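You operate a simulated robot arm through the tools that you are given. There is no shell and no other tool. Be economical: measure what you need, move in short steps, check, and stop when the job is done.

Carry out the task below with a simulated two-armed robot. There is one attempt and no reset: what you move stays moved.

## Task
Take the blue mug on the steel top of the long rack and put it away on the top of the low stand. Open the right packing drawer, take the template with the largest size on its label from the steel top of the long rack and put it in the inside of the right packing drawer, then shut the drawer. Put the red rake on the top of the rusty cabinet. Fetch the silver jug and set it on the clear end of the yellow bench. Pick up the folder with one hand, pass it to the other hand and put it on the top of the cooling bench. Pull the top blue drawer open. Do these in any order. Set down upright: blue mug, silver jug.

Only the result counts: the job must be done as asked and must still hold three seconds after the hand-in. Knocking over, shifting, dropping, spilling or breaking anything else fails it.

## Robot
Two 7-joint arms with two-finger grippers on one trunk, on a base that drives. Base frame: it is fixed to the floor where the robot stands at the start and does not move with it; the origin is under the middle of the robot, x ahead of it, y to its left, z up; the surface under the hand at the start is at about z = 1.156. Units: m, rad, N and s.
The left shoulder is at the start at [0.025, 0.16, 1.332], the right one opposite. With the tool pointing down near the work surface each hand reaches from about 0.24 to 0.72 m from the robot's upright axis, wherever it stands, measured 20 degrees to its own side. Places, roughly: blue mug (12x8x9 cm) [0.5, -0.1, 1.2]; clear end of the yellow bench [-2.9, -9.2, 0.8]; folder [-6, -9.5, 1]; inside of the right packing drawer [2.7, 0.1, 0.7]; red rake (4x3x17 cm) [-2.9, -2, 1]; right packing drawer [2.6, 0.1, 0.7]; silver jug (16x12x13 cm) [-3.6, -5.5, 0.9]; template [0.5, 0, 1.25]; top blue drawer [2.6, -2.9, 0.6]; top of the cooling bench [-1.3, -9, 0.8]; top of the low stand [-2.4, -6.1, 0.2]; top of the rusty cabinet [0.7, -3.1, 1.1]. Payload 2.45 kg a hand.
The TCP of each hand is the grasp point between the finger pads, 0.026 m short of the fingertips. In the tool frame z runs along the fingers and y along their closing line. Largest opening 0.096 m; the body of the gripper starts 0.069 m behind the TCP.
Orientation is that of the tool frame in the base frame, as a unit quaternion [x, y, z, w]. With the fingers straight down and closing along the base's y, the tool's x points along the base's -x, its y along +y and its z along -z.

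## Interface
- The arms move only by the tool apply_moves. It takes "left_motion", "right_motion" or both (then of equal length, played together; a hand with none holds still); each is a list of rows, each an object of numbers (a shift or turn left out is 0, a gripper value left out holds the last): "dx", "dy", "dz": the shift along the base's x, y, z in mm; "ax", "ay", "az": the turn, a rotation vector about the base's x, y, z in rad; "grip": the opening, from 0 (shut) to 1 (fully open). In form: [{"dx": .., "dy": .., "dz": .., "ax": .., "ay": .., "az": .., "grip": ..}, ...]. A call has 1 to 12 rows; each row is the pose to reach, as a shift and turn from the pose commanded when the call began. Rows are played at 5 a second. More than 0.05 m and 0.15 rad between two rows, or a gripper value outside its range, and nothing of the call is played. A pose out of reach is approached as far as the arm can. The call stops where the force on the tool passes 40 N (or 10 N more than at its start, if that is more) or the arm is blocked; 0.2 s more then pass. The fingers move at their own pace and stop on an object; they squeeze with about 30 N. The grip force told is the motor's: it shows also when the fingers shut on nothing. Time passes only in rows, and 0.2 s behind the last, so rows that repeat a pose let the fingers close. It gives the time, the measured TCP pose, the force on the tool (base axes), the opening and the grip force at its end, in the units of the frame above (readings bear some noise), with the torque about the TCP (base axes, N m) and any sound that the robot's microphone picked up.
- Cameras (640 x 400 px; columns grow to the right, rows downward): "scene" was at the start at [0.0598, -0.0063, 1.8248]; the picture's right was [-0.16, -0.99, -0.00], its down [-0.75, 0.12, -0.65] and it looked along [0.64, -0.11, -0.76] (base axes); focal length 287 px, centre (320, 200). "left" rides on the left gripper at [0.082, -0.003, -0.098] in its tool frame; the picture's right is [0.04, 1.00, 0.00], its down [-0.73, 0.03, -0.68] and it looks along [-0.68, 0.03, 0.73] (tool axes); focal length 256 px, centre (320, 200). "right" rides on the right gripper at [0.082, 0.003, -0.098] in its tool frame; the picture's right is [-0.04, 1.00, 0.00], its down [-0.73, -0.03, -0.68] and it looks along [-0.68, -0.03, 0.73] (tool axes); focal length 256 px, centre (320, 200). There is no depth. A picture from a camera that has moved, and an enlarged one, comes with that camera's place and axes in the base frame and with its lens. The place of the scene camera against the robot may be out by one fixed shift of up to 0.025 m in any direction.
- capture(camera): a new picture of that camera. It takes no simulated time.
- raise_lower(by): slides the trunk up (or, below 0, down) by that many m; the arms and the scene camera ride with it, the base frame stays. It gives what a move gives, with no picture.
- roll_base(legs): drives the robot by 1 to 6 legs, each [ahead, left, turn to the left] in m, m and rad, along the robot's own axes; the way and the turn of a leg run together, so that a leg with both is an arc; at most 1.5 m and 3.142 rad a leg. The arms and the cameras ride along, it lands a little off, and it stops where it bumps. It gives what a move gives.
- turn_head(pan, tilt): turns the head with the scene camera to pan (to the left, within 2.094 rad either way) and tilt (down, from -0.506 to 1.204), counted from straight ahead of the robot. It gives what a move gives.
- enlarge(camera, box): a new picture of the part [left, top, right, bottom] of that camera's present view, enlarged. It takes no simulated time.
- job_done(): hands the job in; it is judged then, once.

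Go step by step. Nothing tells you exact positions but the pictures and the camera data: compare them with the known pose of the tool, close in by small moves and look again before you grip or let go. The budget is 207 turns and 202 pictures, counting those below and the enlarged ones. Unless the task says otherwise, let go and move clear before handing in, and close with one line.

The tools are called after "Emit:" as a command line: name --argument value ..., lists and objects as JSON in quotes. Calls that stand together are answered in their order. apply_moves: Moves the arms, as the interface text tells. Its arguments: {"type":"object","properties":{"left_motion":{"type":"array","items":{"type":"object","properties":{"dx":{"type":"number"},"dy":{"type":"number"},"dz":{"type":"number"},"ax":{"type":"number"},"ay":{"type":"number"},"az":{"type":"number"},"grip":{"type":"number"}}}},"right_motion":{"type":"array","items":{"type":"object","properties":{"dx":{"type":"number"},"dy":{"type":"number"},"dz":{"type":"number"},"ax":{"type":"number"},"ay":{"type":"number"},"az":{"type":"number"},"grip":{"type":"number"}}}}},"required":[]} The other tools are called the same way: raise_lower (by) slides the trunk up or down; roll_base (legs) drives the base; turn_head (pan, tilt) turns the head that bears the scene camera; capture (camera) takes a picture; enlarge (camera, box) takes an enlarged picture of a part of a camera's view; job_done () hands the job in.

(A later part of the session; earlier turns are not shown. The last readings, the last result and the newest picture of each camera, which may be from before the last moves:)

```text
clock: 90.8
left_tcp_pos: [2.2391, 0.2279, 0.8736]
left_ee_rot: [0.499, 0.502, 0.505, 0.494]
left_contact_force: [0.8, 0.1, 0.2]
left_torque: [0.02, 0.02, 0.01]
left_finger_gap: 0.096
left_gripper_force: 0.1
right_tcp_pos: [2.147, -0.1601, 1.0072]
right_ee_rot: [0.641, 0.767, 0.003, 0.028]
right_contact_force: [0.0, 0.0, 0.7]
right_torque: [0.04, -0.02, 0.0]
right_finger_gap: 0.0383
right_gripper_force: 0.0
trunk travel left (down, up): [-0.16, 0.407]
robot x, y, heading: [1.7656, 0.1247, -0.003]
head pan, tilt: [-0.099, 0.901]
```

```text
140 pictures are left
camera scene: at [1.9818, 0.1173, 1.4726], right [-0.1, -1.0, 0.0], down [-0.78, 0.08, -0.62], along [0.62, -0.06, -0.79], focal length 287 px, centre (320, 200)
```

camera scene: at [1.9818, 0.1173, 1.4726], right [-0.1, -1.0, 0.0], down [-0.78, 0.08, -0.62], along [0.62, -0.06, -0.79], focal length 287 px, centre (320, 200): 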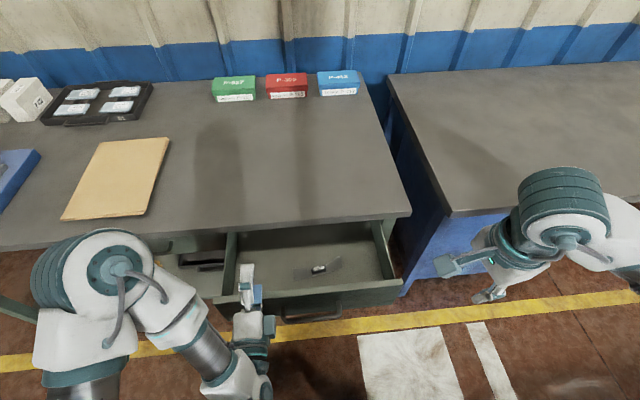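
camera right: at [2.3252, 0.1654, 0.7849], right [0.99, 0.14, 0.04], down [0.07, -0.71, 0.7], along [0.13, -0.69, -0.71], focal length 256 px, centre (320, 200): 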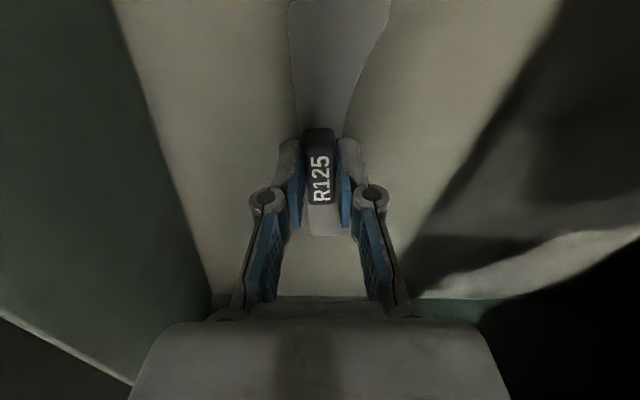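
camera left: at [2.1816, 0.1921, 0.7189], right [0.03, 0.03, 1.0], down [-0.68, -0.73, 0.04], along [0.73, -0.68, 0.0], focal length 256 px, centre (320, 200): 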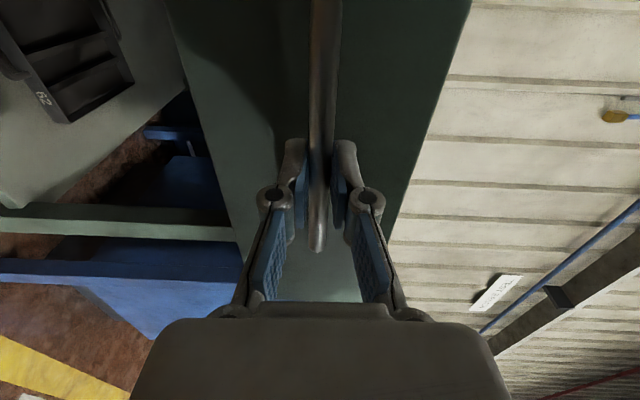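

The template lies in the drawer. I back off, bring the left hand in front of the drawer face and push it shut.

Emit:
roll_base --legs '[[-0.2, 0, 0]]'

Emit:
apply_moves --left_motion '[{"dy": -20, "dz": -30}, {"dy": -40, "dz": -60}, {"dy": -60, "dz": -90}, {"dy": -80, "dz": -115}, {"dy": -100, "dz": -135}, {"dy": -115, "dz": -153}, {"dy": -115, "dz": -153}]'

Emit:
capture --camera "left"

Emit:
capture --camera "scene"

```text
clock: 92.3
left_tcp_pos: [2.0427, 0.229, 0.8729]
left_ee_rot: [0.499, 0.502, 0.505, 0.494]
left_contact_force: [-0.4, -0.6, 0.8]
left_torque: [-0.01, 0.03, -0.02]
left_finger_gap: 0.096
left_gripper_force: 0.0
right_tcp_pos: [1.9495, -0.1591, 1.0073]
right_ee_rot: [0.642, 0.766, 0.004, 0.028]
right_contact_force: [0.3, -0.2, 0.0]
right_torque: [0.0, -0.02, -0.02]
right_finger_gap: 0.0385
right_gripper_force: 0.1
trunk travel left (down, up): [-0.16, 0.407]
robot x, y, heading: [1.5637, 0.1225, -0.001]
head pan, tilt: [-0.099, 0.901]
```

```text
clock: 93.9
left_tcp_pos: [2.0609, 0.1006, 0.7311]
left_ee_rot: [0.498, 0.502, 0.504, 0.496]
left_contact_force: [0.3, 0.5, 0.2]
left_torque: [-0.01, -0.01, 0.02]
left_finger_gap: 0.0961
left_gripper_force: 0.1
left hand out of reach, approached as far as the arm can: row 1, 2, 3, 4, 5, 6, 7
right_tcp_pos: [1.9461, -0.1578, 1.0094]
right_ee_rot: [0.642, 0.766, 0.004, 0.029]
right_contact_force: [0.0, -0.4, 0.1]
right_torque: [0.0, 0.02, 0.02]
right_finger_gap: 0.0386
right_gripper_force: 0.0
trunk travel left (down, up): [-0.16, 0.407]
robot x, y, heading: [1.5702, 0.1233, 0.0]
head pan, tilt: [-0.099, 0.901]
```

```text
139 pictures are left
camera left: at [1.9608, 0.1799, 0.7263], right [0.0, 0.04, 1.0], down [-0.67, -0.74, 0.03], along [0.74, -0.67, 0.02], focal length 256 px, centre (320, 200)
```

left: 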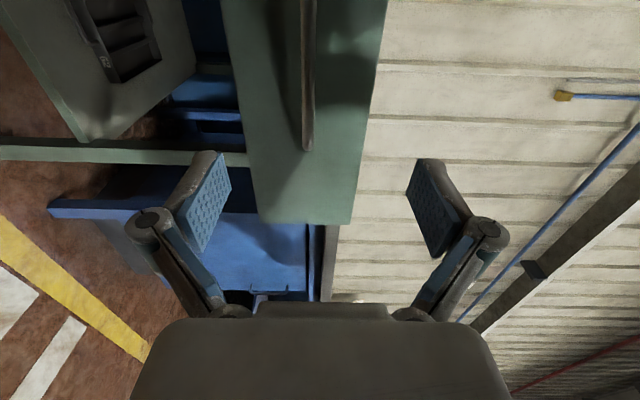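

```text
138 pictures are left
camera scene: at [1.7849, 0.1175, 1.4724], right [-0.1, -0.99, 0.0], down [-0.78, 0.08, -0.62], along [0.61, -0.06, -0.79], focal length 287 px, centre (320, 200)
```

scene: 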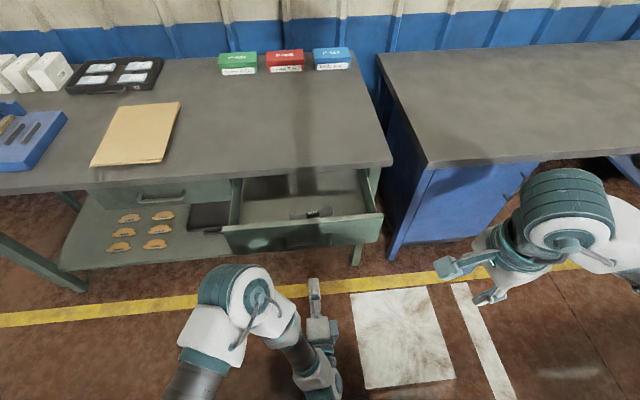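

Emit:
apply_moves --left_motion '[{"dz": 8, "dy": 5, "grip": 0}, {"dz": 14, "dy": 10}, {"dz": 14, "dy": 10}, {"dz": 14, "dy": 10}]'

Emit:
roll_base --legs '[[0.32, 0, 0]]'

Emit:
capture --camera "scene"

Emit:
capture --camera "left"

```text
clock: 94.9
left_tcp_pos: [2.0601, 0.1117, 0.7452]
left_ee_rot: [0.499, 0.502, 0.504, 0.495]
left_contact_force: [0.1, -0.1, 0.6]
left_torque: [0.0, -0.02, 0.01]
left_finger_gap: 0.0001
left_gripper_force: 28.4
right_tcp_pos: [1.9454, -0.1588, 1.0099]
right_ee_rot: [0.642, 0.766, 0.003, 0.029]
right_contact_force: [0.9, -0.3, 0.4]
right_torque: [0.0, -0.01, 0.02]
right_finger_gap: 0.0385
right_gripper_force: 0.1
trunk travel left (down, up): [-0.16, 0.407]
robot x, y, heading: [1.5658, 0.1226, -0.0]
head pan, tilt: [-0.099, 0.901]
```

```text
clock: 97.1
left_tcp_pos: [2.3817, 0.1122, 0.7459]
left_ee_rot: [0.498, 0.502, 0.505, 0.495]
left_contact_force: [0.2, 0.4, -0.2]
left_torque: [-0.02, -0.02, 0.0]
left_finger_gap: 0.0001
left_gripper_force: 28.3
right_tcp_pos: [2.2669, -0.1571, 1.0093]
right_ee_rot: [0.641, 0.767, 0.004, 0.029]
right_contact_force: [1.6, -0.4, -0.6]
right_torque: [-0.01, -0.01, 0.01]
right_finger_gap: 0.0385
right_gripper_force: 0.1
trunk travel left (down, up): [-0.16, 0.407]
robot x, y, heading: [1.8881, 0.1222, 0.004]
head pan, tilt: [-0.099, 0.901]
```

```text
137 pictures are left
camera scene: at [2.106, 0.1182, 1.4722], right [-0.1, -1.0, 0.0], down [-0.78, 0.08, -0.62], along [0.61, -0.06, -0.79], focal length 287 px, centre (320, 200)
```

scene: 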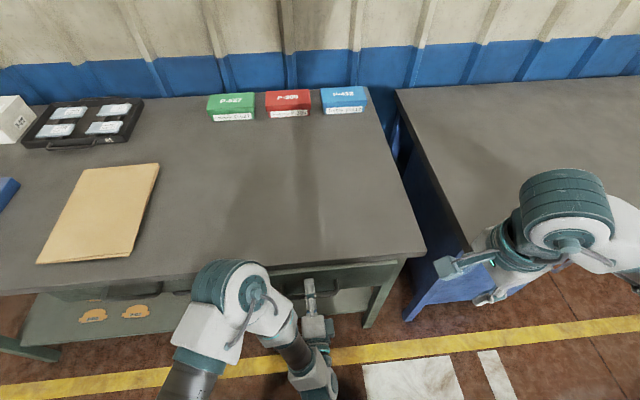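

```text
136 pictures are left
camera left: at [2.2817, 0.1909, 0.7408], right [0.0, 0.04, 1.0], down [-0.67, -0.74, 0.03], along [0.74, -0.67, 0.02], focal length 256 px, centre (320, 200)
```

left: 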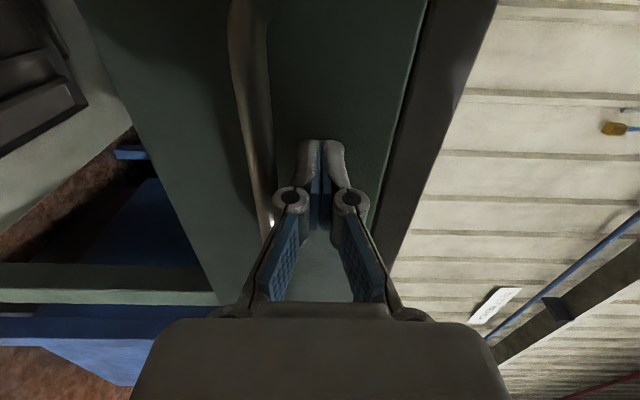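

Emit:
roll_base --legs '[[0.05, 0, 0]]'

Emit:
capture --camera "left"

Emit:
capture --camera "scene"

```text
clock: 98.1
left_tcp_pos: [2.4177, 0.1131, 0.7488]
left_ee_rot: [0.498, 0.503, 0.502, 0.498]
left_contact_force: [-0.5, -0.5, 0.4]
left_torque: [0.04, 0.02, 0.01]
left_finger_gap: 0.0001
left_gripper_force: 29.0
right_tcp_pos: [2.3048, -0.1541, 1.0137]
right_ee_rot: [0.642, 0.766, 0.003, 0.034]
right_contact_force: [0.5, -0.1, -0.6]
right_torque: [0.04, 0.03, 0.0]
right_finger_gap: 0.0383
right_gripper_force: 0.0
trunk travel left (down, up): [-0.16, 0.407]
robot x, y, heading: [1.9307, 0.1178, -0.002]
head pan, tilt: [-0.099, 0.901]
stopped in leg 1: the force on the tool passed its limit at 85 N (the readings are from after the stop); the commanded pose is now the measured one
```

```text
135 pictures are left
camera left: at [2.3184, 0.1934, 0.7437], right [0.0, 0.04, 1.0], down [-0.67, -0.74, 0.03], along [0.74, -0.67, 0.03], focal length 256 px, centre (320, 200)
```

left: 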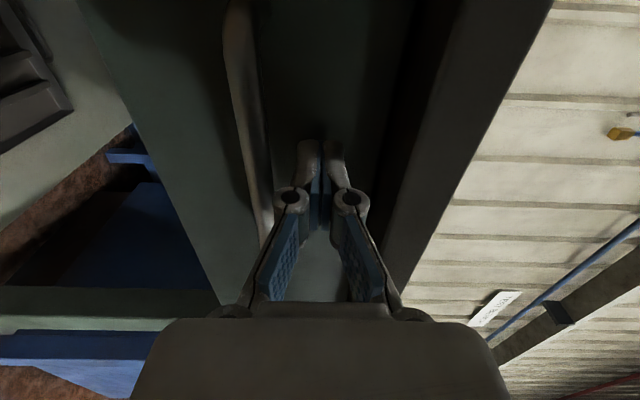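

```text
134 pictures are left
camera scene: at [2.1535, 0.1177, 1.4719], right [-0.1, -1.0, 0.0], down [-0.78, 0.08, -0.62], along [0.61, -0.06, -0.79], focal length 287 px, centre (320, 200)
```

scene: 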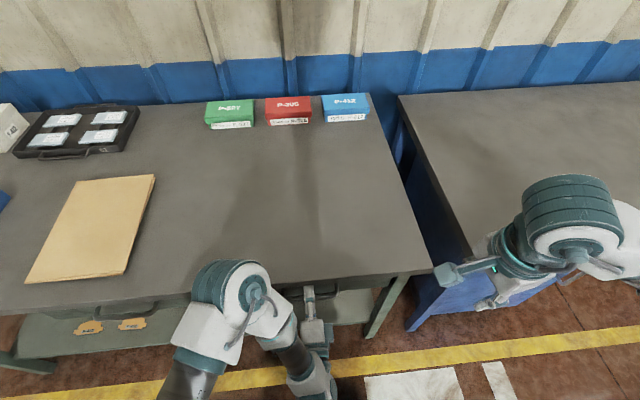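

The drawer is shut (firm stop). I back off, check it, then drive along the aisle to the blue drawers.

Emit:
roll_base --legs '[[-0.45, 0, 0]]'

Emit:
capture --camera "scene"

Emit:
roll_base --legs '[[0, -1.0, 0], [0, -1.0, 0], [0, -0.9, 0]]'

Emit:
capture --camera "scene"

```text
clock: 100.9
left_tcp_pos: [1.961, 0.1145, 0.749]
left_ee_rot: [0.496, 0.503, 0.505, 0.496]
left_contact_force: [-0.6, 0.1, 0.0]
left_torque: [-0.01, 0.03, -0.02]
left_finger_gap: 0.0
left_gripper_force: 28.3
right_tcp_pos: [1.8477, -0.1526, 1.0149]
right_ee_rot: [0.64, 0.768, 0.004, 0.034]
right_contact_force: [-0.4, -0.6, 0.3]
right_torque: [0.0, -0.03, -0.03]
right_finger_gap: 0.0383
right_gripper_force: 0.0
trunk travel left (down, up): [-0.16, 0.407]
robot x, y, heading: [1.4791, 0.1182, 0.008]
head pan, tilt: [-0.099, 0.901]
```

```text
133 pictures are left
camera scene: at [1.6951, 0.1182, 1.4724], right [-0.09, -1.0, 0.0], down [-0.78, 0.07, -0.62], along [0.61, -0.06, -0.79], focal length 287 px, centre (320, 200)
```

scene: 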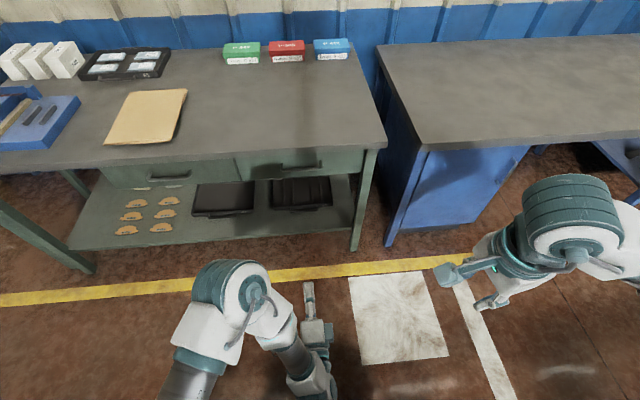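

```text
clock: 115.1
left_tcp_pos: [1.9706, -2.7736, 0.7488]
left_ee_rot: [0.499, 0.503, 0.5, 0.498]
left_contact_force: [-0.4, 0.1, 0.0]
left_torque: [0.02, 0.01, -0.04]
left_finger_gap: 0.0
left_gripper_force: 29.1
right_tcp_pos: [1.8567, -3.0387, 1.0177]
right_ee_rot: [0.642, 0.766, 0.004, 0.037]
right_contact_force: [0.3, -0.1, 0.0]
right_torque: [0.02, 0.04, 0.01]
right_finger_gap: 0.0385
right_gripper_force: 0.0
trunk travel left (down, up): [-0.16, 0.407]
robot x, y, heading: [1.4929, -2.7706, 0.003]
head pan, tilt: [-0.099, 0.901]
```

```text
132 pictures are left
camera scene: at [1.7078, -2.7658, 1.4724], right [-0.1, -1.0, 0.0], down [-0.78, 0.08, -0.62], along [0.61, -0.06, -0.79], focal length 287 px, centre (320, 200)
```

scene: 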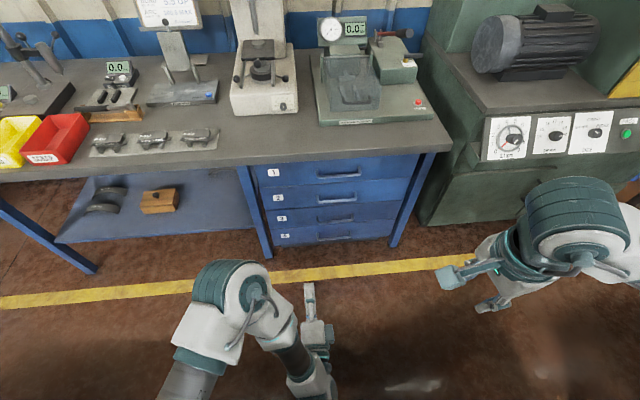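

Emit:
roll_base --legs '[[0.25, -0.1, 0]]'

Emit:
apply_moves --left_motion '[{"dz": -20, "grip": 1}, {"dz": -40}, {"dz": -60}, {"dz": -60}]'

Emit:
capture --camera "left"

Emit:
capture --camera "scene"

```text
clock: 117.0
left_tcp_pos: [2.2194, -2.8708, 0.75]
left_ee_rot: [0.501, 0.505, 0.496, 0.497]
left_contact_force: [0.0, 0.3, 0.0]
left_torque: [0.0, -0.04, -0.02]
left_finger_gap: 0.0
left_gripper_force: 28.8
right_tcp_pos: [2.1048, -3.1363, 1.0187]
right_ee_rot: [0.641, 0.767, 0.005, 0.039]
right_contact_force: [-0.1, -0.2, -0.3]
right_torque: [-0.03, 0.02, 0.0]
right_finger_gap: 0.0386
right_gripper_force: 0.1
trunk travel left (down, up): [-0.16, 0.407]
robot x, y, heading: [1.7417, -2.866, 0.005]
head pan, tilt: [-0.099, 0.901]
```

```text
clock: 118.0
left_tcp_pos: [2.2357, -2.8861, 0.7039]
left_ee_rot: [0.502, 0.505, 0.497, 0.496]
left_contact_force: [0.4, -0.3, 0.8]
left_torque: [-0.01, -0.04, -0.02]
left_finger_gap: 0.0958
left_gripper_force: 0.1
left hand out of reach, approached as far as the arm can: row 1, 2, 3, 4
right_tcp_pos: [2.1017, -3.1359, 1.0194]
right_ee_rot: [0.64, 0.767, 0.006, 0.04]
right_contact_force: [-0.3, -0.8, -0.3]
right_torque: [-0.01, -0.03, 0.02]
right_finger_gap: 0.0382
right_gripper_force: 0.1
trunk travel left (down, up): [-0.16, 0.407]
robot x, y, heading: [1.7435, -2.8619, 0.003]
head pan, tilt: [-0.099, 0.901]
```

```text
131 pictures are left
camera left: at [2.1375, -2.8059, 0.7006], right [0.01, 0.04, 1.0], down [-0.67, -0.74, 0.04], along [0.74, -0.67, 0.02], focal length 256 px, centre (320, 200)
```

left: 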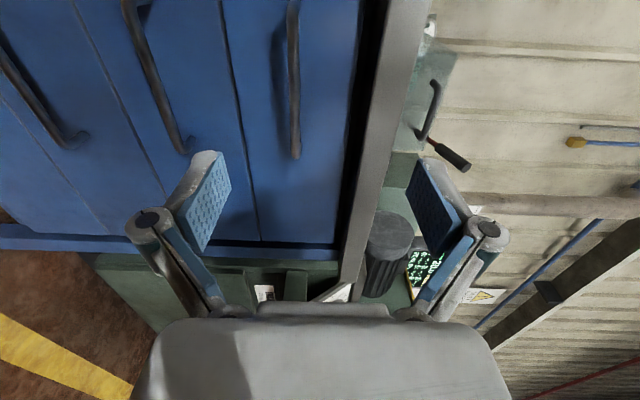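

```text
130 pictures are left
camera scene: at [1.9594, -2.8676, 1.4723], right [-0.1, -1.0, 0.0], down [-0.78, 0.08, -0.62], along [0.61, -0.06, -0.79], focal length 287 px, centre (320, 200)
```

scene: 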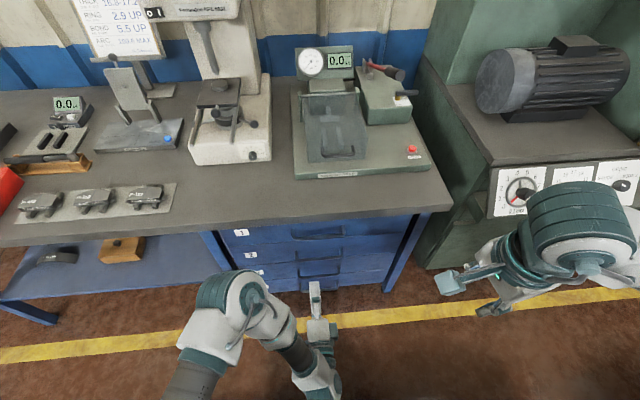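

Emit:
apply_moves --left_motion '[{"dz": -15, "dy": -8}, {"dz": -31, "dy": -19}, {"dz": -31, "dy": -19}, {"dz": -31, "dy": -19}]'

Emit:
roll_base --legs '[[0.13, 0, 0]]'

Emit:
capture --camera "left"

```text
clock: 119.0
left_tcp_pos: [2.2329, -2.9118, 0.6818]
left_ee_rot: [0.5, 0.506, 0.498, 0.496]
left_contact_force: [0.3, 0.3, -0.2]
left_torque: [-0.01, -0.01, -0.03]
left_finger_gap: 0.0959
left_gripper_force: 0.1
left hand out of reach, approached as far as the arm can: row 1, 2, 3, 4
right_tcp_pos: [2.1024, -3.1354, 1.0198]
right_ee_rot: [0.64, 0.767, 0.007, 0.04]
right_contact_force: [0.0, 0.4, 0.3]
right_torque: [-0.02, 0.0, 0.03]
right_finger_gap: 0.0381
right_gripper_force: 0.0
trunk travel left (down, up): [-0.16, 0.407]
robot x, y, heading: [1.7408, -2.8641, 0.002]
head pan, tilt: [-0.099, 0.901]
```

```text
clock: 120.3
left_tcp_pos: [2.367, -2.9102, 0.6828]
left_ee_rot: [0.5, 0.507, 0.497, 0.496]
left_contact_force: [1.0, -0.6, 1.0]
left_torque: [-0.02, -0.02, 0.05]
left_finger_gap: 0.096
left_gripper_force: 0.1
right_tcp_pos: [2.2353, -3.1331, 1.0196]
right_ee_rot: [0.641, 0.767, 0.006, 0.04]
right_contact_force: [-0.2, 0.1, 0.3]
right_torque: [0.01, 0.02, -0.01]
right_finger_gap: 0.0384
right_gripper_force: 0.1
trunk travel left (down, up): [-0.16, 0.407]
robot x, y, heading: [1.8749, -2.8632, 0.006]
head pan, tilt: [-0.099, 0.901]
```

```text
129 pictures are left
camera left: at [2.2669, -2.8307, 0.6783], right [0.01, 0.04, 1.0], down [-0.67, -0.74, 0.04], along [0.74, -0.67, 0.02], focal length 256 px, centre (320, 200)
```

left: 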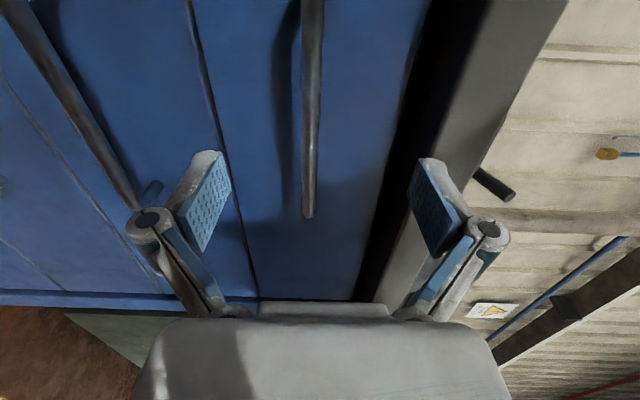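

Emit:
raise_lower --by -0.01

Emit:
apply_moves --left_motion '[{"grip": 0.55}, {"grip": 0.55}]'

Emit:
roll_base --legs '[[0.038, 0, 0]]'

Emit:
capture --camera "left"

```text
clock: 120.9
left_tcp_pos: [2.3633, -2.91, 0.6757]
left_ee_rot: [0.499, 0.505, 0.499, 0.497]
left_contact_force: [0.1, 0.0, 0.1]
left_torque: [0.0, 0.01, 0.06]
left_finger_gap: 0.0959
left_gripper_force: 0.1
right_tcp_pos: [2.2304, -3.1327, 1.0132]
right_ee_rot: [0.64, 0.767, 0.006, 0.042]
right_contact_force: [-0.4, -0.2, 0.3]
right_torque: [-0.02, 0.0, 0.0]
right_finger_gap: 0.0384
right_gripper_force: 0.2
trunk travel left (down, up): [-0.15, 0.417]
robot x, y, heading: [1.8742, -2.8652, 0.004]
head pan, tilt: [-0.099, 0.901]
```

```text
clock: 121.5
left_tcp_pos: [2.3633, -2.9103, 0.6746]
left_ee_rot: [0.499, 0.506, 0.498, 0.497]
left_contact_force: [-0.9, 1.3, -0.3]
left_torque: [-0.01, 0.02, -0.04]
left_finger_gap: 0.0529
left_gripper_force: 0.0
right_tcp_pos: [2.2314, -3.1326, 1.0113]
right_ee_rot: [0.64, 0.767, 0.008, 0.042]
right_contact_force: [-0.2, 0.7, -0.8]
right_torque: [-0.02, 0.0, 0.01]
right_finger_gap: 0.0384
right_gripper_force: 0.1
trunk travel left (down, up): [-0.15, 0.417]
robot x, y, heading: [1.8746, -2.8646, 0.008]
head pan, tilt: [-0.099, 0.901]
```

```text
clock: 122.4
left_tcp_pos: [2.4019, -2.9101, 0.6729]
left_ee_rot: [0.5, 0.506, 0.497, 0.496]
left_contact_force: [0.4, -1.0, 0.2]
left_torque: [-0.02, -0.02, 0.02]
left_finger_gap: 0.0526
left_gripper_force: 0.0
right_tcp_pos: [2.2685, -3.1326, 1.0133]
right_ee_rot: [0.64, 0.767, 0.006, 0.041]
right_contact_force: [-0.3, -0.1, -0.4]
right_torque: [0.0, 0.03, 0.0]
right_finger_gap: 0.0381
right_gripper_force: 0.0
trunk travel left (down, up): [-0.15, 0.417]
robot x, y, heading: [1.9123, -2.8642, 0.002]
head pan, tilt: [-0.099, 0.901]
```

```text
128 pictures are left
camera left: at [2.3027, -2.8297, 0.6698], right [0.01, 0.05, 1.0], down [-0.67, -0.74, 0.04], along [0.74, -0.67, 0.02], focal length 256 px, centre (320, 200)
```

left: 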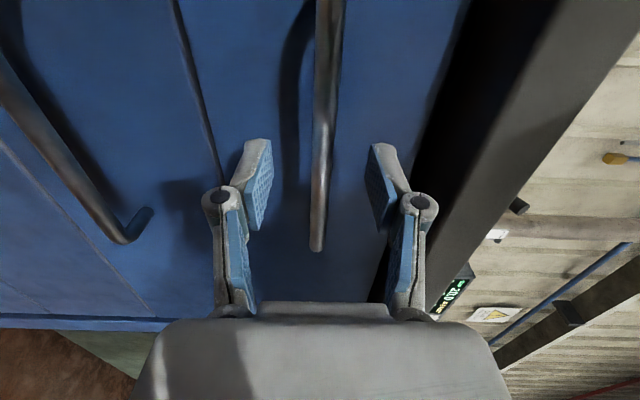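

Well aligned around the handle. I grip and pull by backing the base.

Emit:
apply_moves --left_motion '[{"grip": 0}, {"grip": 0}, {"grip": 0}, {"grip": 0}]'

Emit:
roll_base --legs '[[-0.1, 0, 0]]'

Emit:
capture --camera "scene"

```text
clock: 123.4
left_tcp_pos: [2.3965, -2.9105, 0.6764]
left_ee_rot: [0.5, 0.506, 0.498, 0.497]
left_contact_force: [-32.7, 0.7, -10.9]
left_torque: [-0.31, 0.3, 0.4]
left_finger_gap: 0.0062
left_gripper_force: 28.2
right_tcp_pos: [2.2639, -3.1313, 1.0142]
right_ee_rot: [0.639, 0.768, 0.008, 0.044]
right_contact_force: [-0.1, -0.4, -0.6]
right_torque: [0.02, 0.01, -0.02]
right_finger_gap: 0.0383
right_gripper_force: 0.1
trunk travel left (down, up): [-0.15, 0.417]
robot x, y, heading: [1.9126, -2.8633, 0.006]
head pan, tilt: [-0.099, 0.901]
```

```text
clock: 124.5
left_tcp_pos: [2.297, -2.9094, 0.6761]
left_ee_rot: [0.498, 0.505, 0.499, 0.498]
left_contact_force: [0.1, -0.4, -0.4]
left_torque: [0.01, -0.01, -0.01]
left_finger_gap: 0.0001
left_gripper_force: 29.4
right_tcp_pos: [2.1625, -3.1318, 1.0127]
right_ee_rot: [0.641, 0.766, 0.007, 0.044]
right_contact_force: [0.3, 0.3, -0.4]
right_torque: [0.01, -0.01, 0.01]
right_finger_gap: 0.0382
right_gripper_force: 0.1
trunk travel left (down, up): [-0.15, 0.417]
robot x, y, heading: [1.81, -2.8672, 0.005]
head pan, tilt: [-0.099, 0.901]
```

```text
127 pictures are left
camera scene: at [2.0373, -2.8681, 1.4608], right [-0.1, -1.0, 0.0], down [-0.78, 0.08, -0.62], along [0.62, -0.06, -0.79], focal length 287 px, centre (320, 200)
```

scene: 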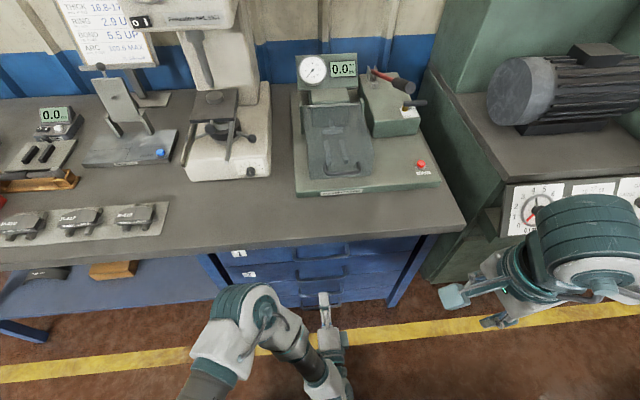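

The fingers only pinched the edge of the bar and slipped. I go in deeper by about 1.5 cm and grip again.

Emit:
apply_moves --left_motion '[{"grip": 0.55}, {"grip": 0.55}, {"grip": 0.55}]'

Emit:
roll_base --legs '[[0.116, 0, 0]]'

Emit:
capture --camera "left"

Emit:
apply_moves --left_motion '[{"grip": 0}, {"grip": 0}, {"grip": 0}, {"grip": 0}]'

Emit:
capture --camera "left"

```text
clock: 125.3
left_tcp_pos: [2.2951, -2.9079, 0.6784]
left_ee_rot: [0.497, 0.505, 0.499, 0.499]
left_contact_force: [-0.7, 1.0, 0.7]
left_torque: [0.02, 0.01, -0.01]
left_finger_gap: 0.0531
left_gripper_force: 0.0
right_tcp_pos: [2.1599, -3.1315, 1.0167]
right_ee_rot: [0.641, 0.766, 0.008, 0.046]
right_contact_force: [-0.1, 0.2, -0.9]
right_torque: [0.02, 0.0, -0.01]
right_finger_gap: 0.0383
right_gripper_force: 0.0
trunk travel left (down, up): [-0.15, 0.417]
robot x, y, heading: [1.8144, -2.866, 0.001]
head pan, tilt: [-0.099, 0.901]
```

```text
clock: 126.6
left_tcp_pos: [2.4125, -2.906, 0.6787]
left_ee_rot: [0.497, 0.505, 0.499, 0.499]
left_contact_force: [0.6, -0.8, 0.0]
left_torque: [0.02, 0.0, 0.0]
left_finger_gap: 0.0526
left_gripper_force: 0.1
right_tcp_pos: [2.2775, -3.1294, 1.0143]
right_ee_rot: [0.64, 0.767, 0.006, 0.046]
right_contact_force: [0.3, -1.2, 0.1]
right_torque: [-0.01, 0.03, 0.01]
right_finger_gap: 0.0384
right_gripper_force: 0.0
trunk travel left (down, up): [-0.15, 0.417]
robot x, y, heading: [1.929, -2.864, 0.009]
head pan, tilt: [-0.099, 0.901]
```

```text
126 pictures are left
camera left: at [2.3132, -2.827, 0.6729], right [0.0, 0.05, 1.0], down [-0.67, -0.74, 0.04], along [0.74, -0.67, 0.03], focal length 256 px, centre (320, 200)
```

left: 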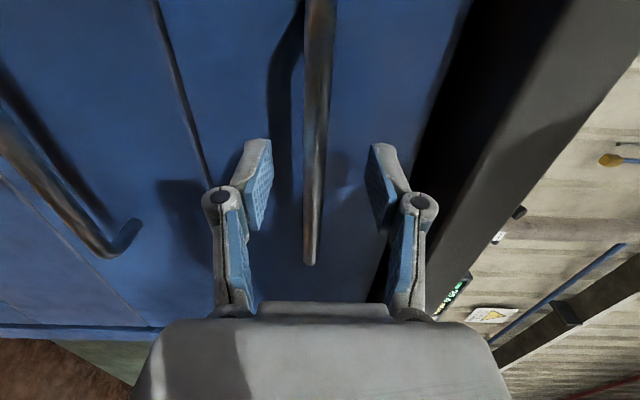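

```text
clock: 127.7
left_tcp_pos: [2.4031, -2.905, 0.6764]
left_ee_rot: [0.505, 0.509, 0.492, 0.494]
left_contact_force: [1.0, -3.1, -28.2]
left_torque: [0.37, 0.56, 0.62]
left_finger_gap: 0.0116
left_gripper_force: 38.5
right_tcp_pos: [2.2671, -3.1276, 1.0206]
right_ee_rot: [0.64, 0.766, 0.009, 0.051]
right_contact_force: [-0.7, -0.3, 0.6]
right_torque: [-0.01, -0.04, 0.02]
right_finger_gap: 0.0383
right_gripper_force: 0.1
trunk travel left (down, up): [-0.15, 0.417]
robot x, y, heading: [1.9253, -2.8646, 0.003]
head pan, tilt: [-0.099, 0.901]
stopped in row 4 (left hand): the force on the tool passed its limit at 41 N (the readings are from after the stop); the commanded pose is now the measured one
```

```text
125 pictures are left
camera left: at [2.305, -2.8253, 0.6727], right [0.03, 0.05, 1.0], down [-0.68, -0.73, 0.05], along [0.74, -0.68, 0.01], focal length 256 px, centre (320, 200)
```

left: 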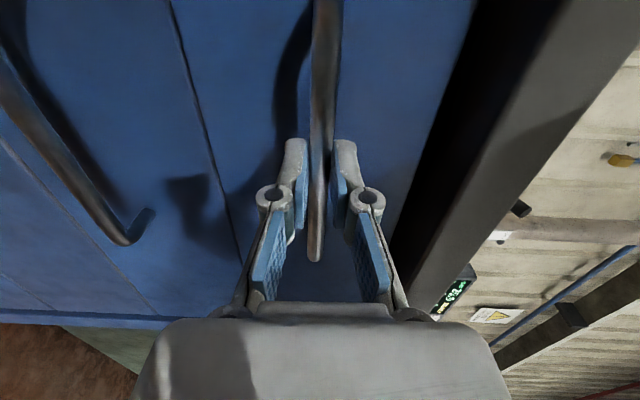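

Emit:
apply_moves --left_motion '[{"dz": -4}, {"dz": -6}, {"dz": -6}]'

Emit:
roll_base --legs '[[-0.1, 0, 0]]'

Emit:
capture --camera "scene"

```text
clock: 128.5
left_tcp_pos: [2.4048, -2.906, 0.6748]
left_ee_rot: [0.504, 0.508, 0.492, 0.496]
left_contact_force: [0.9, -1.9, -33.9]
left_torque: [0.6, 0.56, 0.34]
left_finger_gap: 0.0116
left_gripper_force: 38.2
left hand out of reach, approached as far as the arm can: row 1, 2, 3
right_tcp_pos: [2.2711, -3.1257, 1.0189]
right_ee_rot: [0.641, 0.766, 0.009, 0.049]
right_contact_force: [-0.1, -0.5, -0.5]
right_torque: [-0.01, 0.01, -0.02]
right_finger_gap: 0.0383
right_gripper_force: 0.1
trunk travel left (down, up): [-0.15, 0.417]
robot x, y, heading: [1.9284, -2.866, 0.005]
head pan, tilt: [-0.099, 0.901]
```

```text
clock: 129.8
left_tcp_pos: [2.2975, -2.9067, 0.6749]
left_ee_rot: [0.511, 0.509, 0.486, 0.494]
left_contact_force: [-1.1, 1.8, -13.8]
left_torque: [0.39, 0.36, 0.91]
left_finger_gap: 0.0116
left_gripper_force: 38.3
right_tcp_pos: [2.159, -3.1239, 1.0251]
right_ee_rot: [0.64, 0.766, 0.012, 0.056]
right_contact_force: [-1.4, 0.0, 0.0]
right_torque: [-0.01, -0.04, 0.0]
right_finger_gap: 0.0385
right_gripper_force: 0.0
trunk travel left (down, up): [-0.15, 0.417]
robot x, y, heading: [1.8275, -2.8649, 0.008]
head pan, tilt: [-0.099, 0.901]
stopped in leg 1: the force on the tool passed its limit at 44 N (the readings are from after the stop); the commanded pose is now the measured one
```

```text
124 pictures are left
camera scene: at [2.0556, -2.868, 1.4608], right [-0.09, -1.0, 0.0], down [-0.78, 0.08, -0.62], along [0.61, -0.06, -0.79], focal length 287 px, centre (320, 200)
```

scene: 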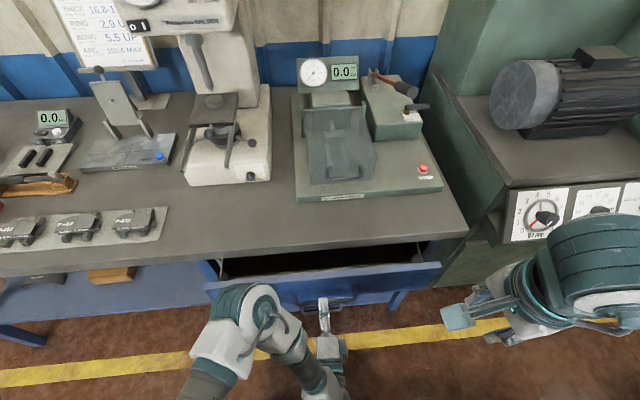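

Emit:
roll_base --legs '[[-0.08, 0, 0]]'

Emit:
apply_moves --left_motion '[{"dz": -3}, {"dz": -3}]'

Emit:
roll_base --legs '[[-0.06, 0, 0]]'

Emit:
capture --camera "scene"

```text
clock: 130.8
left_tcp_pos: [2.219, -2.9062, 0.6744]
left_ee_rot: [0.509, 0.509, 0.486, 0.495]
left_contact_force: [-0.9, 3.8, -19.1]
left_torque: [0.39, 0.25, 0.38]
left_finger_gap: 0.0116
left_gripper_force: 38.6
right_tcp_pos: [2.0804, -3.1238, 1.0241]
right_ee_rot: [0.64, 0.767, 0.01, 0.055]
right_contact_force: [-0.8, 0.4, -0.1]
right_torque: [0.0, -0.06, -0.02]
right_finger_gap: 0.0387
right_gripper_force: 0.0
trunk travel left (down, up): [-0.15, 0.417]
robot x, y, heading: [1.7469, -2.8682, 0.004]
head pan, tilt: [-0.099, 0.901]
```

```text
clock: 131.4
left_tcp_pos: [2.2161, -2.9061, 0.6756]
left_ee_rot: [0.513, 0.511, 0.482, 0.494]
left_contact_force: [0.8, 1.0, -7.2]
left_torque: [0.62, 0.16, 0.61]
left_finger_gap: 0.0111
left_gripper_force: 38.4
right_tcp_pos: [2.0761, -3.1226, 1.0276]
right_ee_rot: [0.639, 0.767, 0.012, 0.057]
right_contact_force: [0.2, -0.3, -0.1]
right_torque: [0.02, -0.02, 0.0]
right_finger_gap: 0.0385
right_gripper_force: 0.1
trunk travel left (down, up): [-0.15, 0.417]
robot x, y, heading: [1.748, -2.8649, 0.008]
head pan, tilt: [-0.099, 0.901]
```

```text
clock: 132.4
left_tcp_pos: [2.1552, -2.9056, 0.6758]
left_ee_rot: [0.512, 0.511, 0.482, 0.495]
left_contact_force: [-2.1, 7.3, -11.4]
left_torque: [0.44, 0.17, 0.97]
left_finger_gap: 0.0112
left_gripper_force: 38.4
right_tcp_pos: [2.0146, -3.1222, 1.0268]
right_ee_rot: [0.64, 0.766, 0.011, 0.057]
right_contact_force: [-0.8, -0.1, -1.2]
right_torque: [0.0, -0.02, 0.01]
right_finger_gap: 0.0381
right_gripper_force: 0.1
trunk travel left (down, up): [-0.15, 0.417]
robot x, y, heading: [1.6876, -2.8634, 0.005]
head pan, tilt: [-0.099, 0.901]
```

```text
123 pictures are left
camera scene: at [1.9161, -2.8667, 1.4607], right [-0.09, -1.0, 0.0], down [-0.78, 0.08, -0.62], along [0.61, -0.06, -0.79], focal length 287 px, centre (320, 200)
```

scene: 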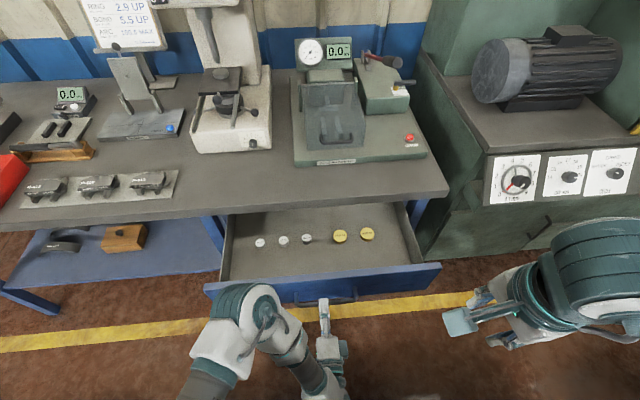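

The blue drawer is well open. I let go, back off and look behind at the rusty cabinet and the routes.

Emit:
apply_moves --left_motion '[{"grip": 1}, {"grip": 1}, {"grip": 1}]'

Emit:
roll_base --legs '[[-0.22, 0, 0]]'

Emit:
capture --camera "scene"

Emit:
turn_head --pan -2.05 --tilt 0.4

Emit:
capture --camera "scene"

Emit:
turn_head --pan -1.3 --tilt 0.4

Emit:
capture --camera "scene"

```text
clock: 133.2
left_tcp_pos: [2.1527, -2.905, 0.6752]
left_ee_rot: [0.515, 0.51, 0.479, 0.494]
left_contact_force: [0.4, -0.5, 0.4]
left_torque: [-0.01, -0.01, 0.01]
left_finger_gap: 0.0961
left_gripper_force: 0.1
right_tcp_pos: [2.0121, -3.1213, 1.0286]
right_ee_rot: [0.64, 0.766, 0.012, 0.059]
right_contact_force: [0.4, -0.2, 0.3]
right_torque: [0.02, 0.0, -0.03]
right_finger_gap: 0.0383
right_gripper_force: 0.1
trunk travel left (down, up): [-0.15, 0.417]
robot x, y, heading: [1.6875, -2.8624, 0.003]
head pan, tilt: [-0.099, 0.901]
```

```text
clock: 134.9
left_tcp_pos: [1.9326, -2.907, 0.6754]
left_ee_rot: [0.515, 0.51, 0.48, 0.493]
left_contact_force: [-0.1, 0.5, 0.1]
left_torque: [0.0, 0.02, -0.01]
left_finger_gap: 0.096
left_gripper_force: 0.1
right_tcp_pos: [1.7921, -3.1218, 1.0286]
right_ee_rot: [0.639, 0.766, 0.013, 0.06]
right_contact_force: [-0.7, -0.4, -0.9]
right_torque: [0.02, -0.02, -0.01]
right_finger_gap: 0.0385
right_gripper_force: 0.0
trunk travel left (down, up): [-0.15, 0.417]
robot x, y, heading: [1.4712, -2.8645, 0.008]
head pan, tilt: [-0.099, 0.901]
```

```text
122 pictures are left
camera scene: at [1.6964, -2.8685, 1.4608], right [-0.09, -1.0, 0.0], down [-0.78, 0.07, -0.62], along [0.62, -0.06, -0.79], focal length 287 px, centre (320, 200)
```

scene: 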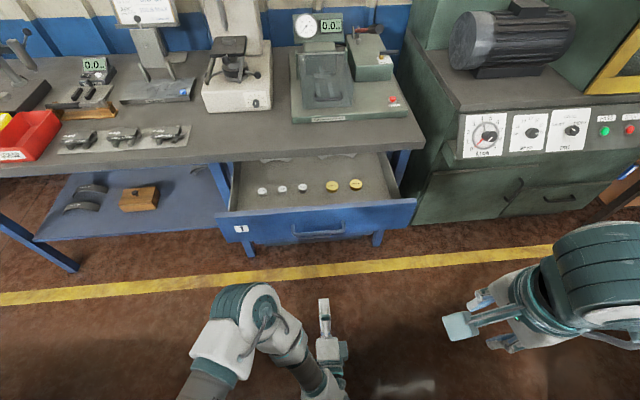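

```text
clock: 136.8
left_tcp_pos: [1.9309, -2.9078, 0.6757]
left_ee_rot: [0.517, 0.512, 0.476, 0.493]
left_contact_force: [0.0, 0.8, 0.0]
left_torque: [0.01, 0.02, 0.03]
left_finger_gap: 0.096
left_gripper_force: 0.1
right_tcp_pos: [1.7884, -3.1212, 1.03]
right_ee_rot: [0.64, 0.766, 0.013, 0.061]
right_contact_force: [0.1, -0.4, 0.7]
right_torque: [0.03, -0.02, -0.02]
right_finger_gap: 0.0384
right_gripper_force: 0.1
trunk travel left (down, up): [-0.15, 0.417]
robot x, y, heading: [1.4684, -2.8655, 0.004]
head pan, tilt: [-2.051, 0.4]
```

```text
121 pictures are left
camera scene: at [1.5799, -2.9444, 1.504], right [-0.89, 0.46, 0.01], down [0.17, 0.35, -0.92], along [-0.42, -0.82, -0.39], focal length 287 px, centre (320, 200)
```

scene: 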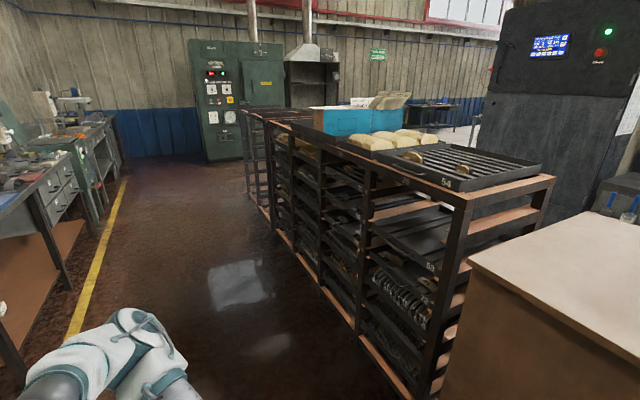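

```text
clock: 137.9
left_tcp_pos: [1.932, -2.9064, 0.6755]
left_ee_rot: [0.517, 0.512, 0.477, 0.493]
left_contact_force: [-0.2, -1.3, 0.2]
left_torque: [-0.03, 0.03, -0.02]
left_finger_gap: 0.096
left_gripper_force: 0.0
right_tcp_pos: [1.7893, -3.1207, 1.0302]
right_ee_rot: [0.639, 0.766, 0.014, 0.062]
right_contact_force: [0.0, -0.9, 0.3]
right_torque: [0.02, -0.02, -0.02]
right_finger_gap: 0.0383
right_gripper_force: 0.1
trunk travel left (down, up): [-0.15, 0.417]
robot x, y, heading: [1.471, -2.8718, 0.004]
head pan, tilt: [-1.3, 0.4]
```

```text
120 pictures are left
camera scene: at [1.6474, -2.951, 1.5037], right [-0.96, -0.27, 0.0], down [-0.11, 0.38, -0.92], along [0.25, -0.89, -0.39], focal length 287 px, centre (320, 200)
```

scene: 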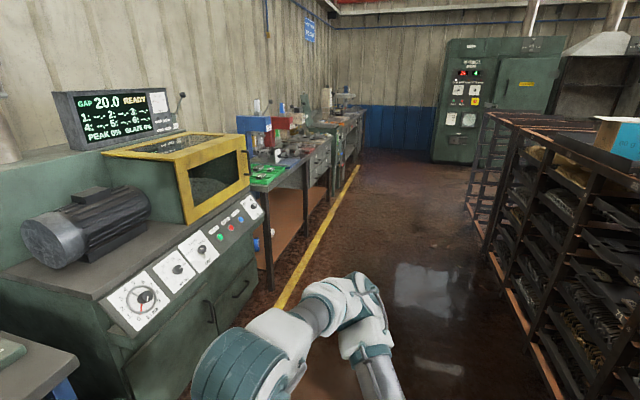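

Both drawers are done. I raise the trunk and restore the left hand to pointing down before driving back through the gap to the mug.

Emit:
raise_lower --by 0.4

Emit:
apply_moves --left_motion '[{"ax": -0.14, "dz": 25}, {"ax": -0.28, "dz": 50}, {"ax": -0.42, "dz": 75}, {"ax": -0.56, "dz": 100}, {"ax": -0.7, "dz": 125}, {"ax": -0.84, "dz": 150}, {"ax": -0.98, "dz": 175}, {"ax": -1.12, "dz": 200}, {"ax": -1.26, "dz": 225}, {"ax": -1.4, "dz": 250}, {"ax": -1.54, "dz": 275}, {"ax": -1.57, "dz": 300}]'

Emit:
apply_moves --left_motion '[{"ay": 0.14}, {"ay": 0.28}, {"ay": 0.42}, {"ay": 0.56}, {"ay": 0.7}, {"ay": 0.84}, {"ay": 0.98}, {"ay": 1.12}, {"ay": 1.26}, {"ay": 1.4}, {"ay": 1.54}, {"ay": 1.57}]'

Emit:
turn_head --pan 0.5 --tilt 0.6

Emit:
capture --camera "scene"

```text
clock: 141.7
left_tcp_pos: [1.9359, -2.9067, 1.1065]
left_ee_rot: [0.499, 0.497, 0.496, 0.508]
left_contact_force: [-0.1, -0.3, -0.4]
left_torque: [0.01, 0.05, 0.0]
left_finger_gap: 0.096
left_gripper_force: 0.0
right_tcp_pos: [1.7894, -3.1203, 1.4301]
right_ee_rot: [0.64, 0.766, 0.012, 0.06]
right_contact_force: [0.3, 0.5, 0.0]
right_torque: [0.01, -0.01, 0.01]
right_finger_gap: 0.0383
right_gripper_force: 0.1
trunk travel left (down, up): [-0.55, 0.017]
robot x, y, heading: [1.4684, -2.8678, 0.007]
head pan, tilt: [-1.3, 0.4]
```

```text
clock: 144.3
left_tcp_pos: [1.9363, -2.907, 1.4074]
left_ee_rot: [-0.008, 0.703, -0.001, 0.712]
left_contact_force: [-0.1, 0.1, 0.0]
left_torque: [-0.01, 0.03, 0.0]
left_finger_gap: 0.0961
left_gripper_force: 0.0
right_tcp_pos: [1.7889, -3.1211, 1.4303]
right_ee_rot: [0.639, 0.767, 0.013, 0.062]
right_contact_force: [0.5, 0.5, 0.1]
right_torque: [0.04, -0.04, -0.02]
right_finger_gap: 0.0385
right_gripper_force: 0.0
trunk travel left (down, up): [-0.55, 0.017]
robot x, y, heading: [1.469, -2.8669, 0.014]
head pan, tilt: [-1.3, 0.4]
```

```text
clock: 146.9
left_tcp_pos: [1.9375, -2.9072, 1.4062]
left_ee_rot: [-0.005, 1.0, 0.004, 0.005]
left_contact_force: [0.3, -0.4, 0.7]
left_torque: [-0.03, -0.02, -0.02]
left_finger_gap: 0.0961
left_gripper_force: 0.1
right_tcp_pos: [1.7892, -3.1213, 1.4297]
right_ee_rot: [0.64, 0.766, 0.013, 0.062]
right_contact_force: [-0.1, 0.7, -0.3]
right_torque: [-0.01, 0.04, 0.02]
right_finger_gap: 0.0385
right_gripper_force: 0.0
trunk travel left (down, up): [-0.55, 0.017]
robot x, y, heading: [1.468, -2.8675, 0.006]
head pan, tilt: [-1.3, 0.4]
```

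```text
clock: 148.7
left_tcp_pos: [1.9379, -2.9063, 1.4059]
left_ee_rot: [-0.005, 1.0, 0.006, 0.007]
left_contact_force: [0.4, 1.1, 0.5]
left_torque: [0.02, 0.01, 0.02]
left_finger_gap: 0.0961
left_gripper_force: 0.0
right_tcp_pos: [1.7892, -3.1213, 1.4291]
right_ee_rot: [0.639, 0.766, 0.013, 0.061]
right_contact_force: [-0.6, -0.7, -0.4]
right_torque: [0.0, -0.02, -0.03]
right_finger_gap: 0.0384
right_gripper_force: 0.1
trunk travel left (down, up): [-0.55, 0.017]
robot x, y, heading: [1.4676, -2.8699, 0.004]
head pan, tilt: [0.499, 0.6]
```

```text
119 pictures are left
camera scene: at [1.529, -2.8201, 1.8964], right [0.48, -0.88, 0.0], down [-0.5, -0.27, -0.82], along [0.72, 0.4, -0.57], focal length 287 px, centre (320, 200)
```

scene: 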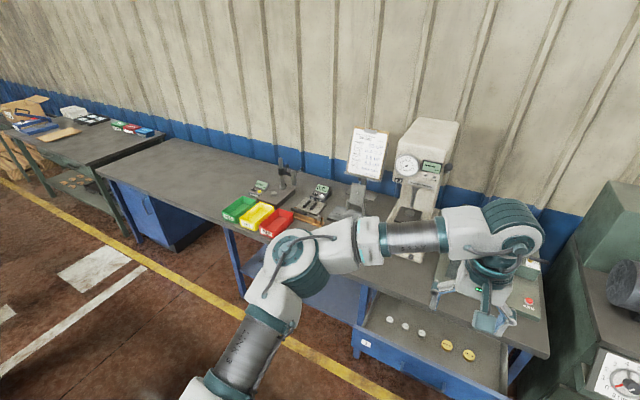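

Emit:
roll_base --legs '[[0, 1.3, 0], [0, 1.3, 0], [0, 1.0, 0], [0, 0.2, 0]]'

Emit:
apply_moves --right_motion '[{"az": 0.14}, {"az": 0.28}, {"az": 0.42}, {"az": 0.56}, {"az": 0.7}, {"az": 0.84}, {"az": 0.98}, {"az": 1.12}, {"az": 1.26}, {"az": 1.39, "grip": 1}, {"az": 1.39}]' --left_motion '[{"dx": -10, "dy": 15}, {"dx": -20, "dy": 30}, {"dx": -30, "dy": 45}, {"dx": -40, "dy": 60}, {"dx": -50, "dy": 75}, {"dx": -60, "dy": 90}, {"dx": -70, "dy": 105}, {"dx": -80, "dy": 120}, {"dx": -90, "dy": 135}, {"dx": -100, "dy": 150}, {"dx": -100, "dy": 150}]'

Emit:
turn_head --pan 2.0 --tilt 0.9

Emit:
capture --camera "scene"

```text
clock: 167.0
left_tcp_pos: [1.874, 0.9313, 1.4222]
left_ee_rot: [-0.068, 0.997, -0.026, 0.025]
left_contact_force: [0.5, 3.6, -0.4]
left_torque: [-0.33, -0.01, -0.02]
left_finger_gap: 0.0959
left_gripper_force: 0.1
right_tcp_pos: [1.7073, 0.7146, 1.4418]
right_ee_rot: [0.588, 0.799, -0.037, 0.122]
right_contact_force: [0.4, 4.2, -0.7]
right_torque: [-0.29, -0.05, -0.06]
right_finger_gap: 0.0383
right_gripper_force: 0.1
trunk travel left (down, up): [-0.55, 0.017]
robot x, y, heading: [1.4193, 0.8586, 0.033]
head pan, tilt: [0.499, 0.6]
stopped in leg 4: the robot was blocked; the commanded pose is now the measured one
```

```text
clock: 167.3
left_tcp_pos: [1.8697, 0.6807, 1.4009]
left_ee_rot: [-0.052, 0.997, 0.059, 0.023]
left_contact_force: [-7.1, -3.4, -3.4]
left_torque: [0.37, -0.67, -0.12]
left_finger_gap: 0.096
left_gripper_force: 0.0
right_tcp_pos: [1.7132, 0.4642, 1.3887]
right_ee_rot: [0.587, 0.807, 0.038, 0.057]
right_contact_force: [-2.2, -1.7, 0.4]
right_torque: [0.31, -0.1, -0.04]
right_finger_gap: 0.0381
right_gripper_force: 0.1
trunk travel left (down, up): [-0.55, 0.017]
robot x, y, heading: [1.4153, 0.8446, 0.025]
head pan, tilt: [0.499, 0.6]
stopped in row 1 (left hand): the arm was blocked; the commanded pose is now the measured one
```

```text
clock: 168.9
left_tcp_pos: [1.8995, 0.7077, 1.4114]
left_ee_rot: [-0.072, 0.997, 0.025, 0.007]
left_contact_force: [0.2, -4.5, -0.3]
left_torque: [0.42, 0.05, 0.0]
left_finger_gap: 0.0961
left_gripper_force: 0.1
right_tcp_pos: [1.7216, 0.4971, 1.4018]
right_ee_rot: [0.568, 0.821, 0.015, 0.058]
right_contact_force: [-0.7, -1.7, -0.5]
right_torque: [0.23, -0.13, 0.05]
right_finger_gap: 0.0385
right_gripper_force: 0.1
trunk travel left (down, up): [-0.55, 0.017]
robot x, y, heading: [1.4344, 0.8585, 0.016]
head pan, tilt: [2.0, 0.901]
```

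```text
118 pictures are left
camera scene: at [1.4067, 0.7699, 1.8796], right [0.9, 0.43, 0.02], down [0.32, -0.65, -0.69], along [-0.28, 0.63, -0.72], focal length 287 px, centre (320, 200)
```

scene: 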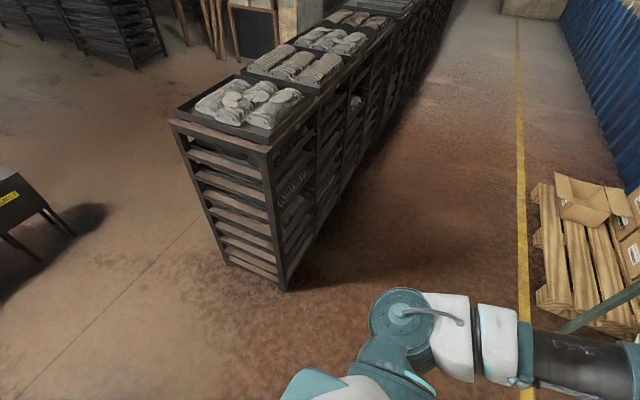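

The trunk sways strongly after fast sideways legs with the trunk high. I wait for it to settle before moving on.

Emit:
apply_moves --right_motion '[{"dx": 0}, {"dx": 0}, {"dx": 0}, {"dx": 0}, {"dx": 0}, {"dx": 0}, {"dx": 0}, {"dx": 0}, {"dx": 0}, {"dx": 0}, {"dx": 0}, {"dx": 0}]'

Emit:
apply_moves --right_motion '[{"dx": 0}, {"dx": 0}, {"dx": 0}, {"dx": 0}, {"dx": 0}, {"dx": 0}, {"dx": 0}, {"dx": 0}, {"dx": 0}, {"dx": 0}, {"dx": 0}, {"dx": 0}]'

Emit:
apply_moves --right_motion '[{"dx": 0}, {"dx": 0}, {"dx": 0}, {"dx": 0}, {"dx": 0}, {"dx": 0}, {"dx": 0}, {"dx": 0}, {"dx": 0}, {"dx": 0}, {"dx": 0}, {"dx": 0}]'

```text
clock: 169.3
left_tcp_pos: [1.8806, 0.9278, 1.4226]
left_ee_rot: [-0.068, 0.996, -0.054, 0.015]
left_contact_force: [3.4, 4.1, 1.5]
left_torque: [-0.26, 0.38, -0.02]
left_finger_gap: 0.0961
left_gripper_force: 0.0
right_tcp_pos: [1.6907, 0.7196, 1.4404]
right_ee_rot: [0.562, 0.818, -0.044, 0.12]
right_contact_force: [0.3, 3.9, -0.9]
right_torque: [-0.37, 0.01, 0.01]
right_finger_gap: 0.0383
right_gripper_force: 0.0
trunk travel left (down, up): [-0.55, 0.017]
robot x, y, heading: [1.4455, 0.8719, -0.007]
head pan, tilt: [2.0, 0.901]
stopped in row 1 (left hand): the arm was blocked; the commanded pose is now the measured one
```

```text
clock: 169.8
left_tcp_pos: [1.8821, 0.6913, 1.4125]
left_ee_rot: [-0.079, 0.996, 0.026, 0.023]
left_contact_force: [-4.2, -3.4, -2.3]
left_torque: [0.2, -0.43, -0.05]
left_finger_gap: 0.0958
left_gripper_force: 0.1
right_tcp_pos: [1.6904, 0.5003, 1.3964]
right_ee_rot: [0.555, 0.828, 0.021, 0.08]
right_contact_force: [-2.1, -3.7, 0.0]
right_torque: [0.44, -0.09, 0.02]
right_finger_gap: 0.0384
right_gripper_force: 0.1
trunk travel left (down, up): [-0.55, 0.017]
robot x, y, heading: [1.4419, 0.8577, -0.012]
head pan, tilt: [2.0, 0.901]
stopped in row 2 (right hand): the arm was blocked; the commanded pose is now the measured one
```

```text
clock: 170.3
left_tcp_pos: [1.8848, 0.8234, 1.4149]
left_ee_rot: [-0.088, 0.995, -0.045, -0.004]
left_contact_force: [-0.1, 0.9, -5.2]
left_torque: [-0.11, -0.01, 0.01]
left_finger_gap: 0.0959
left_gripper_force: 0.1
right_tcp_pos: [1.6832, 0.6271, 1.422]
right_ee_rot: [0.565, 0.822, -0.017, 0.072]
right_contact_force: [-0.6, -1.2, -2.2]
right_torque: [-0.02, 0.0, 0.03]
right_finger_gap: 0.0383
right_gripper_force: 0.1
trunk travel left (down, up): [-0.55, 0.017]
robot x, y, heading: [1.4426, 0.8578, -0.003]
head pan, tilt: [2.0, 0.901]
stopped in row 2 (right hand): the arm was blocked; the commanded pose is now the measured one
```

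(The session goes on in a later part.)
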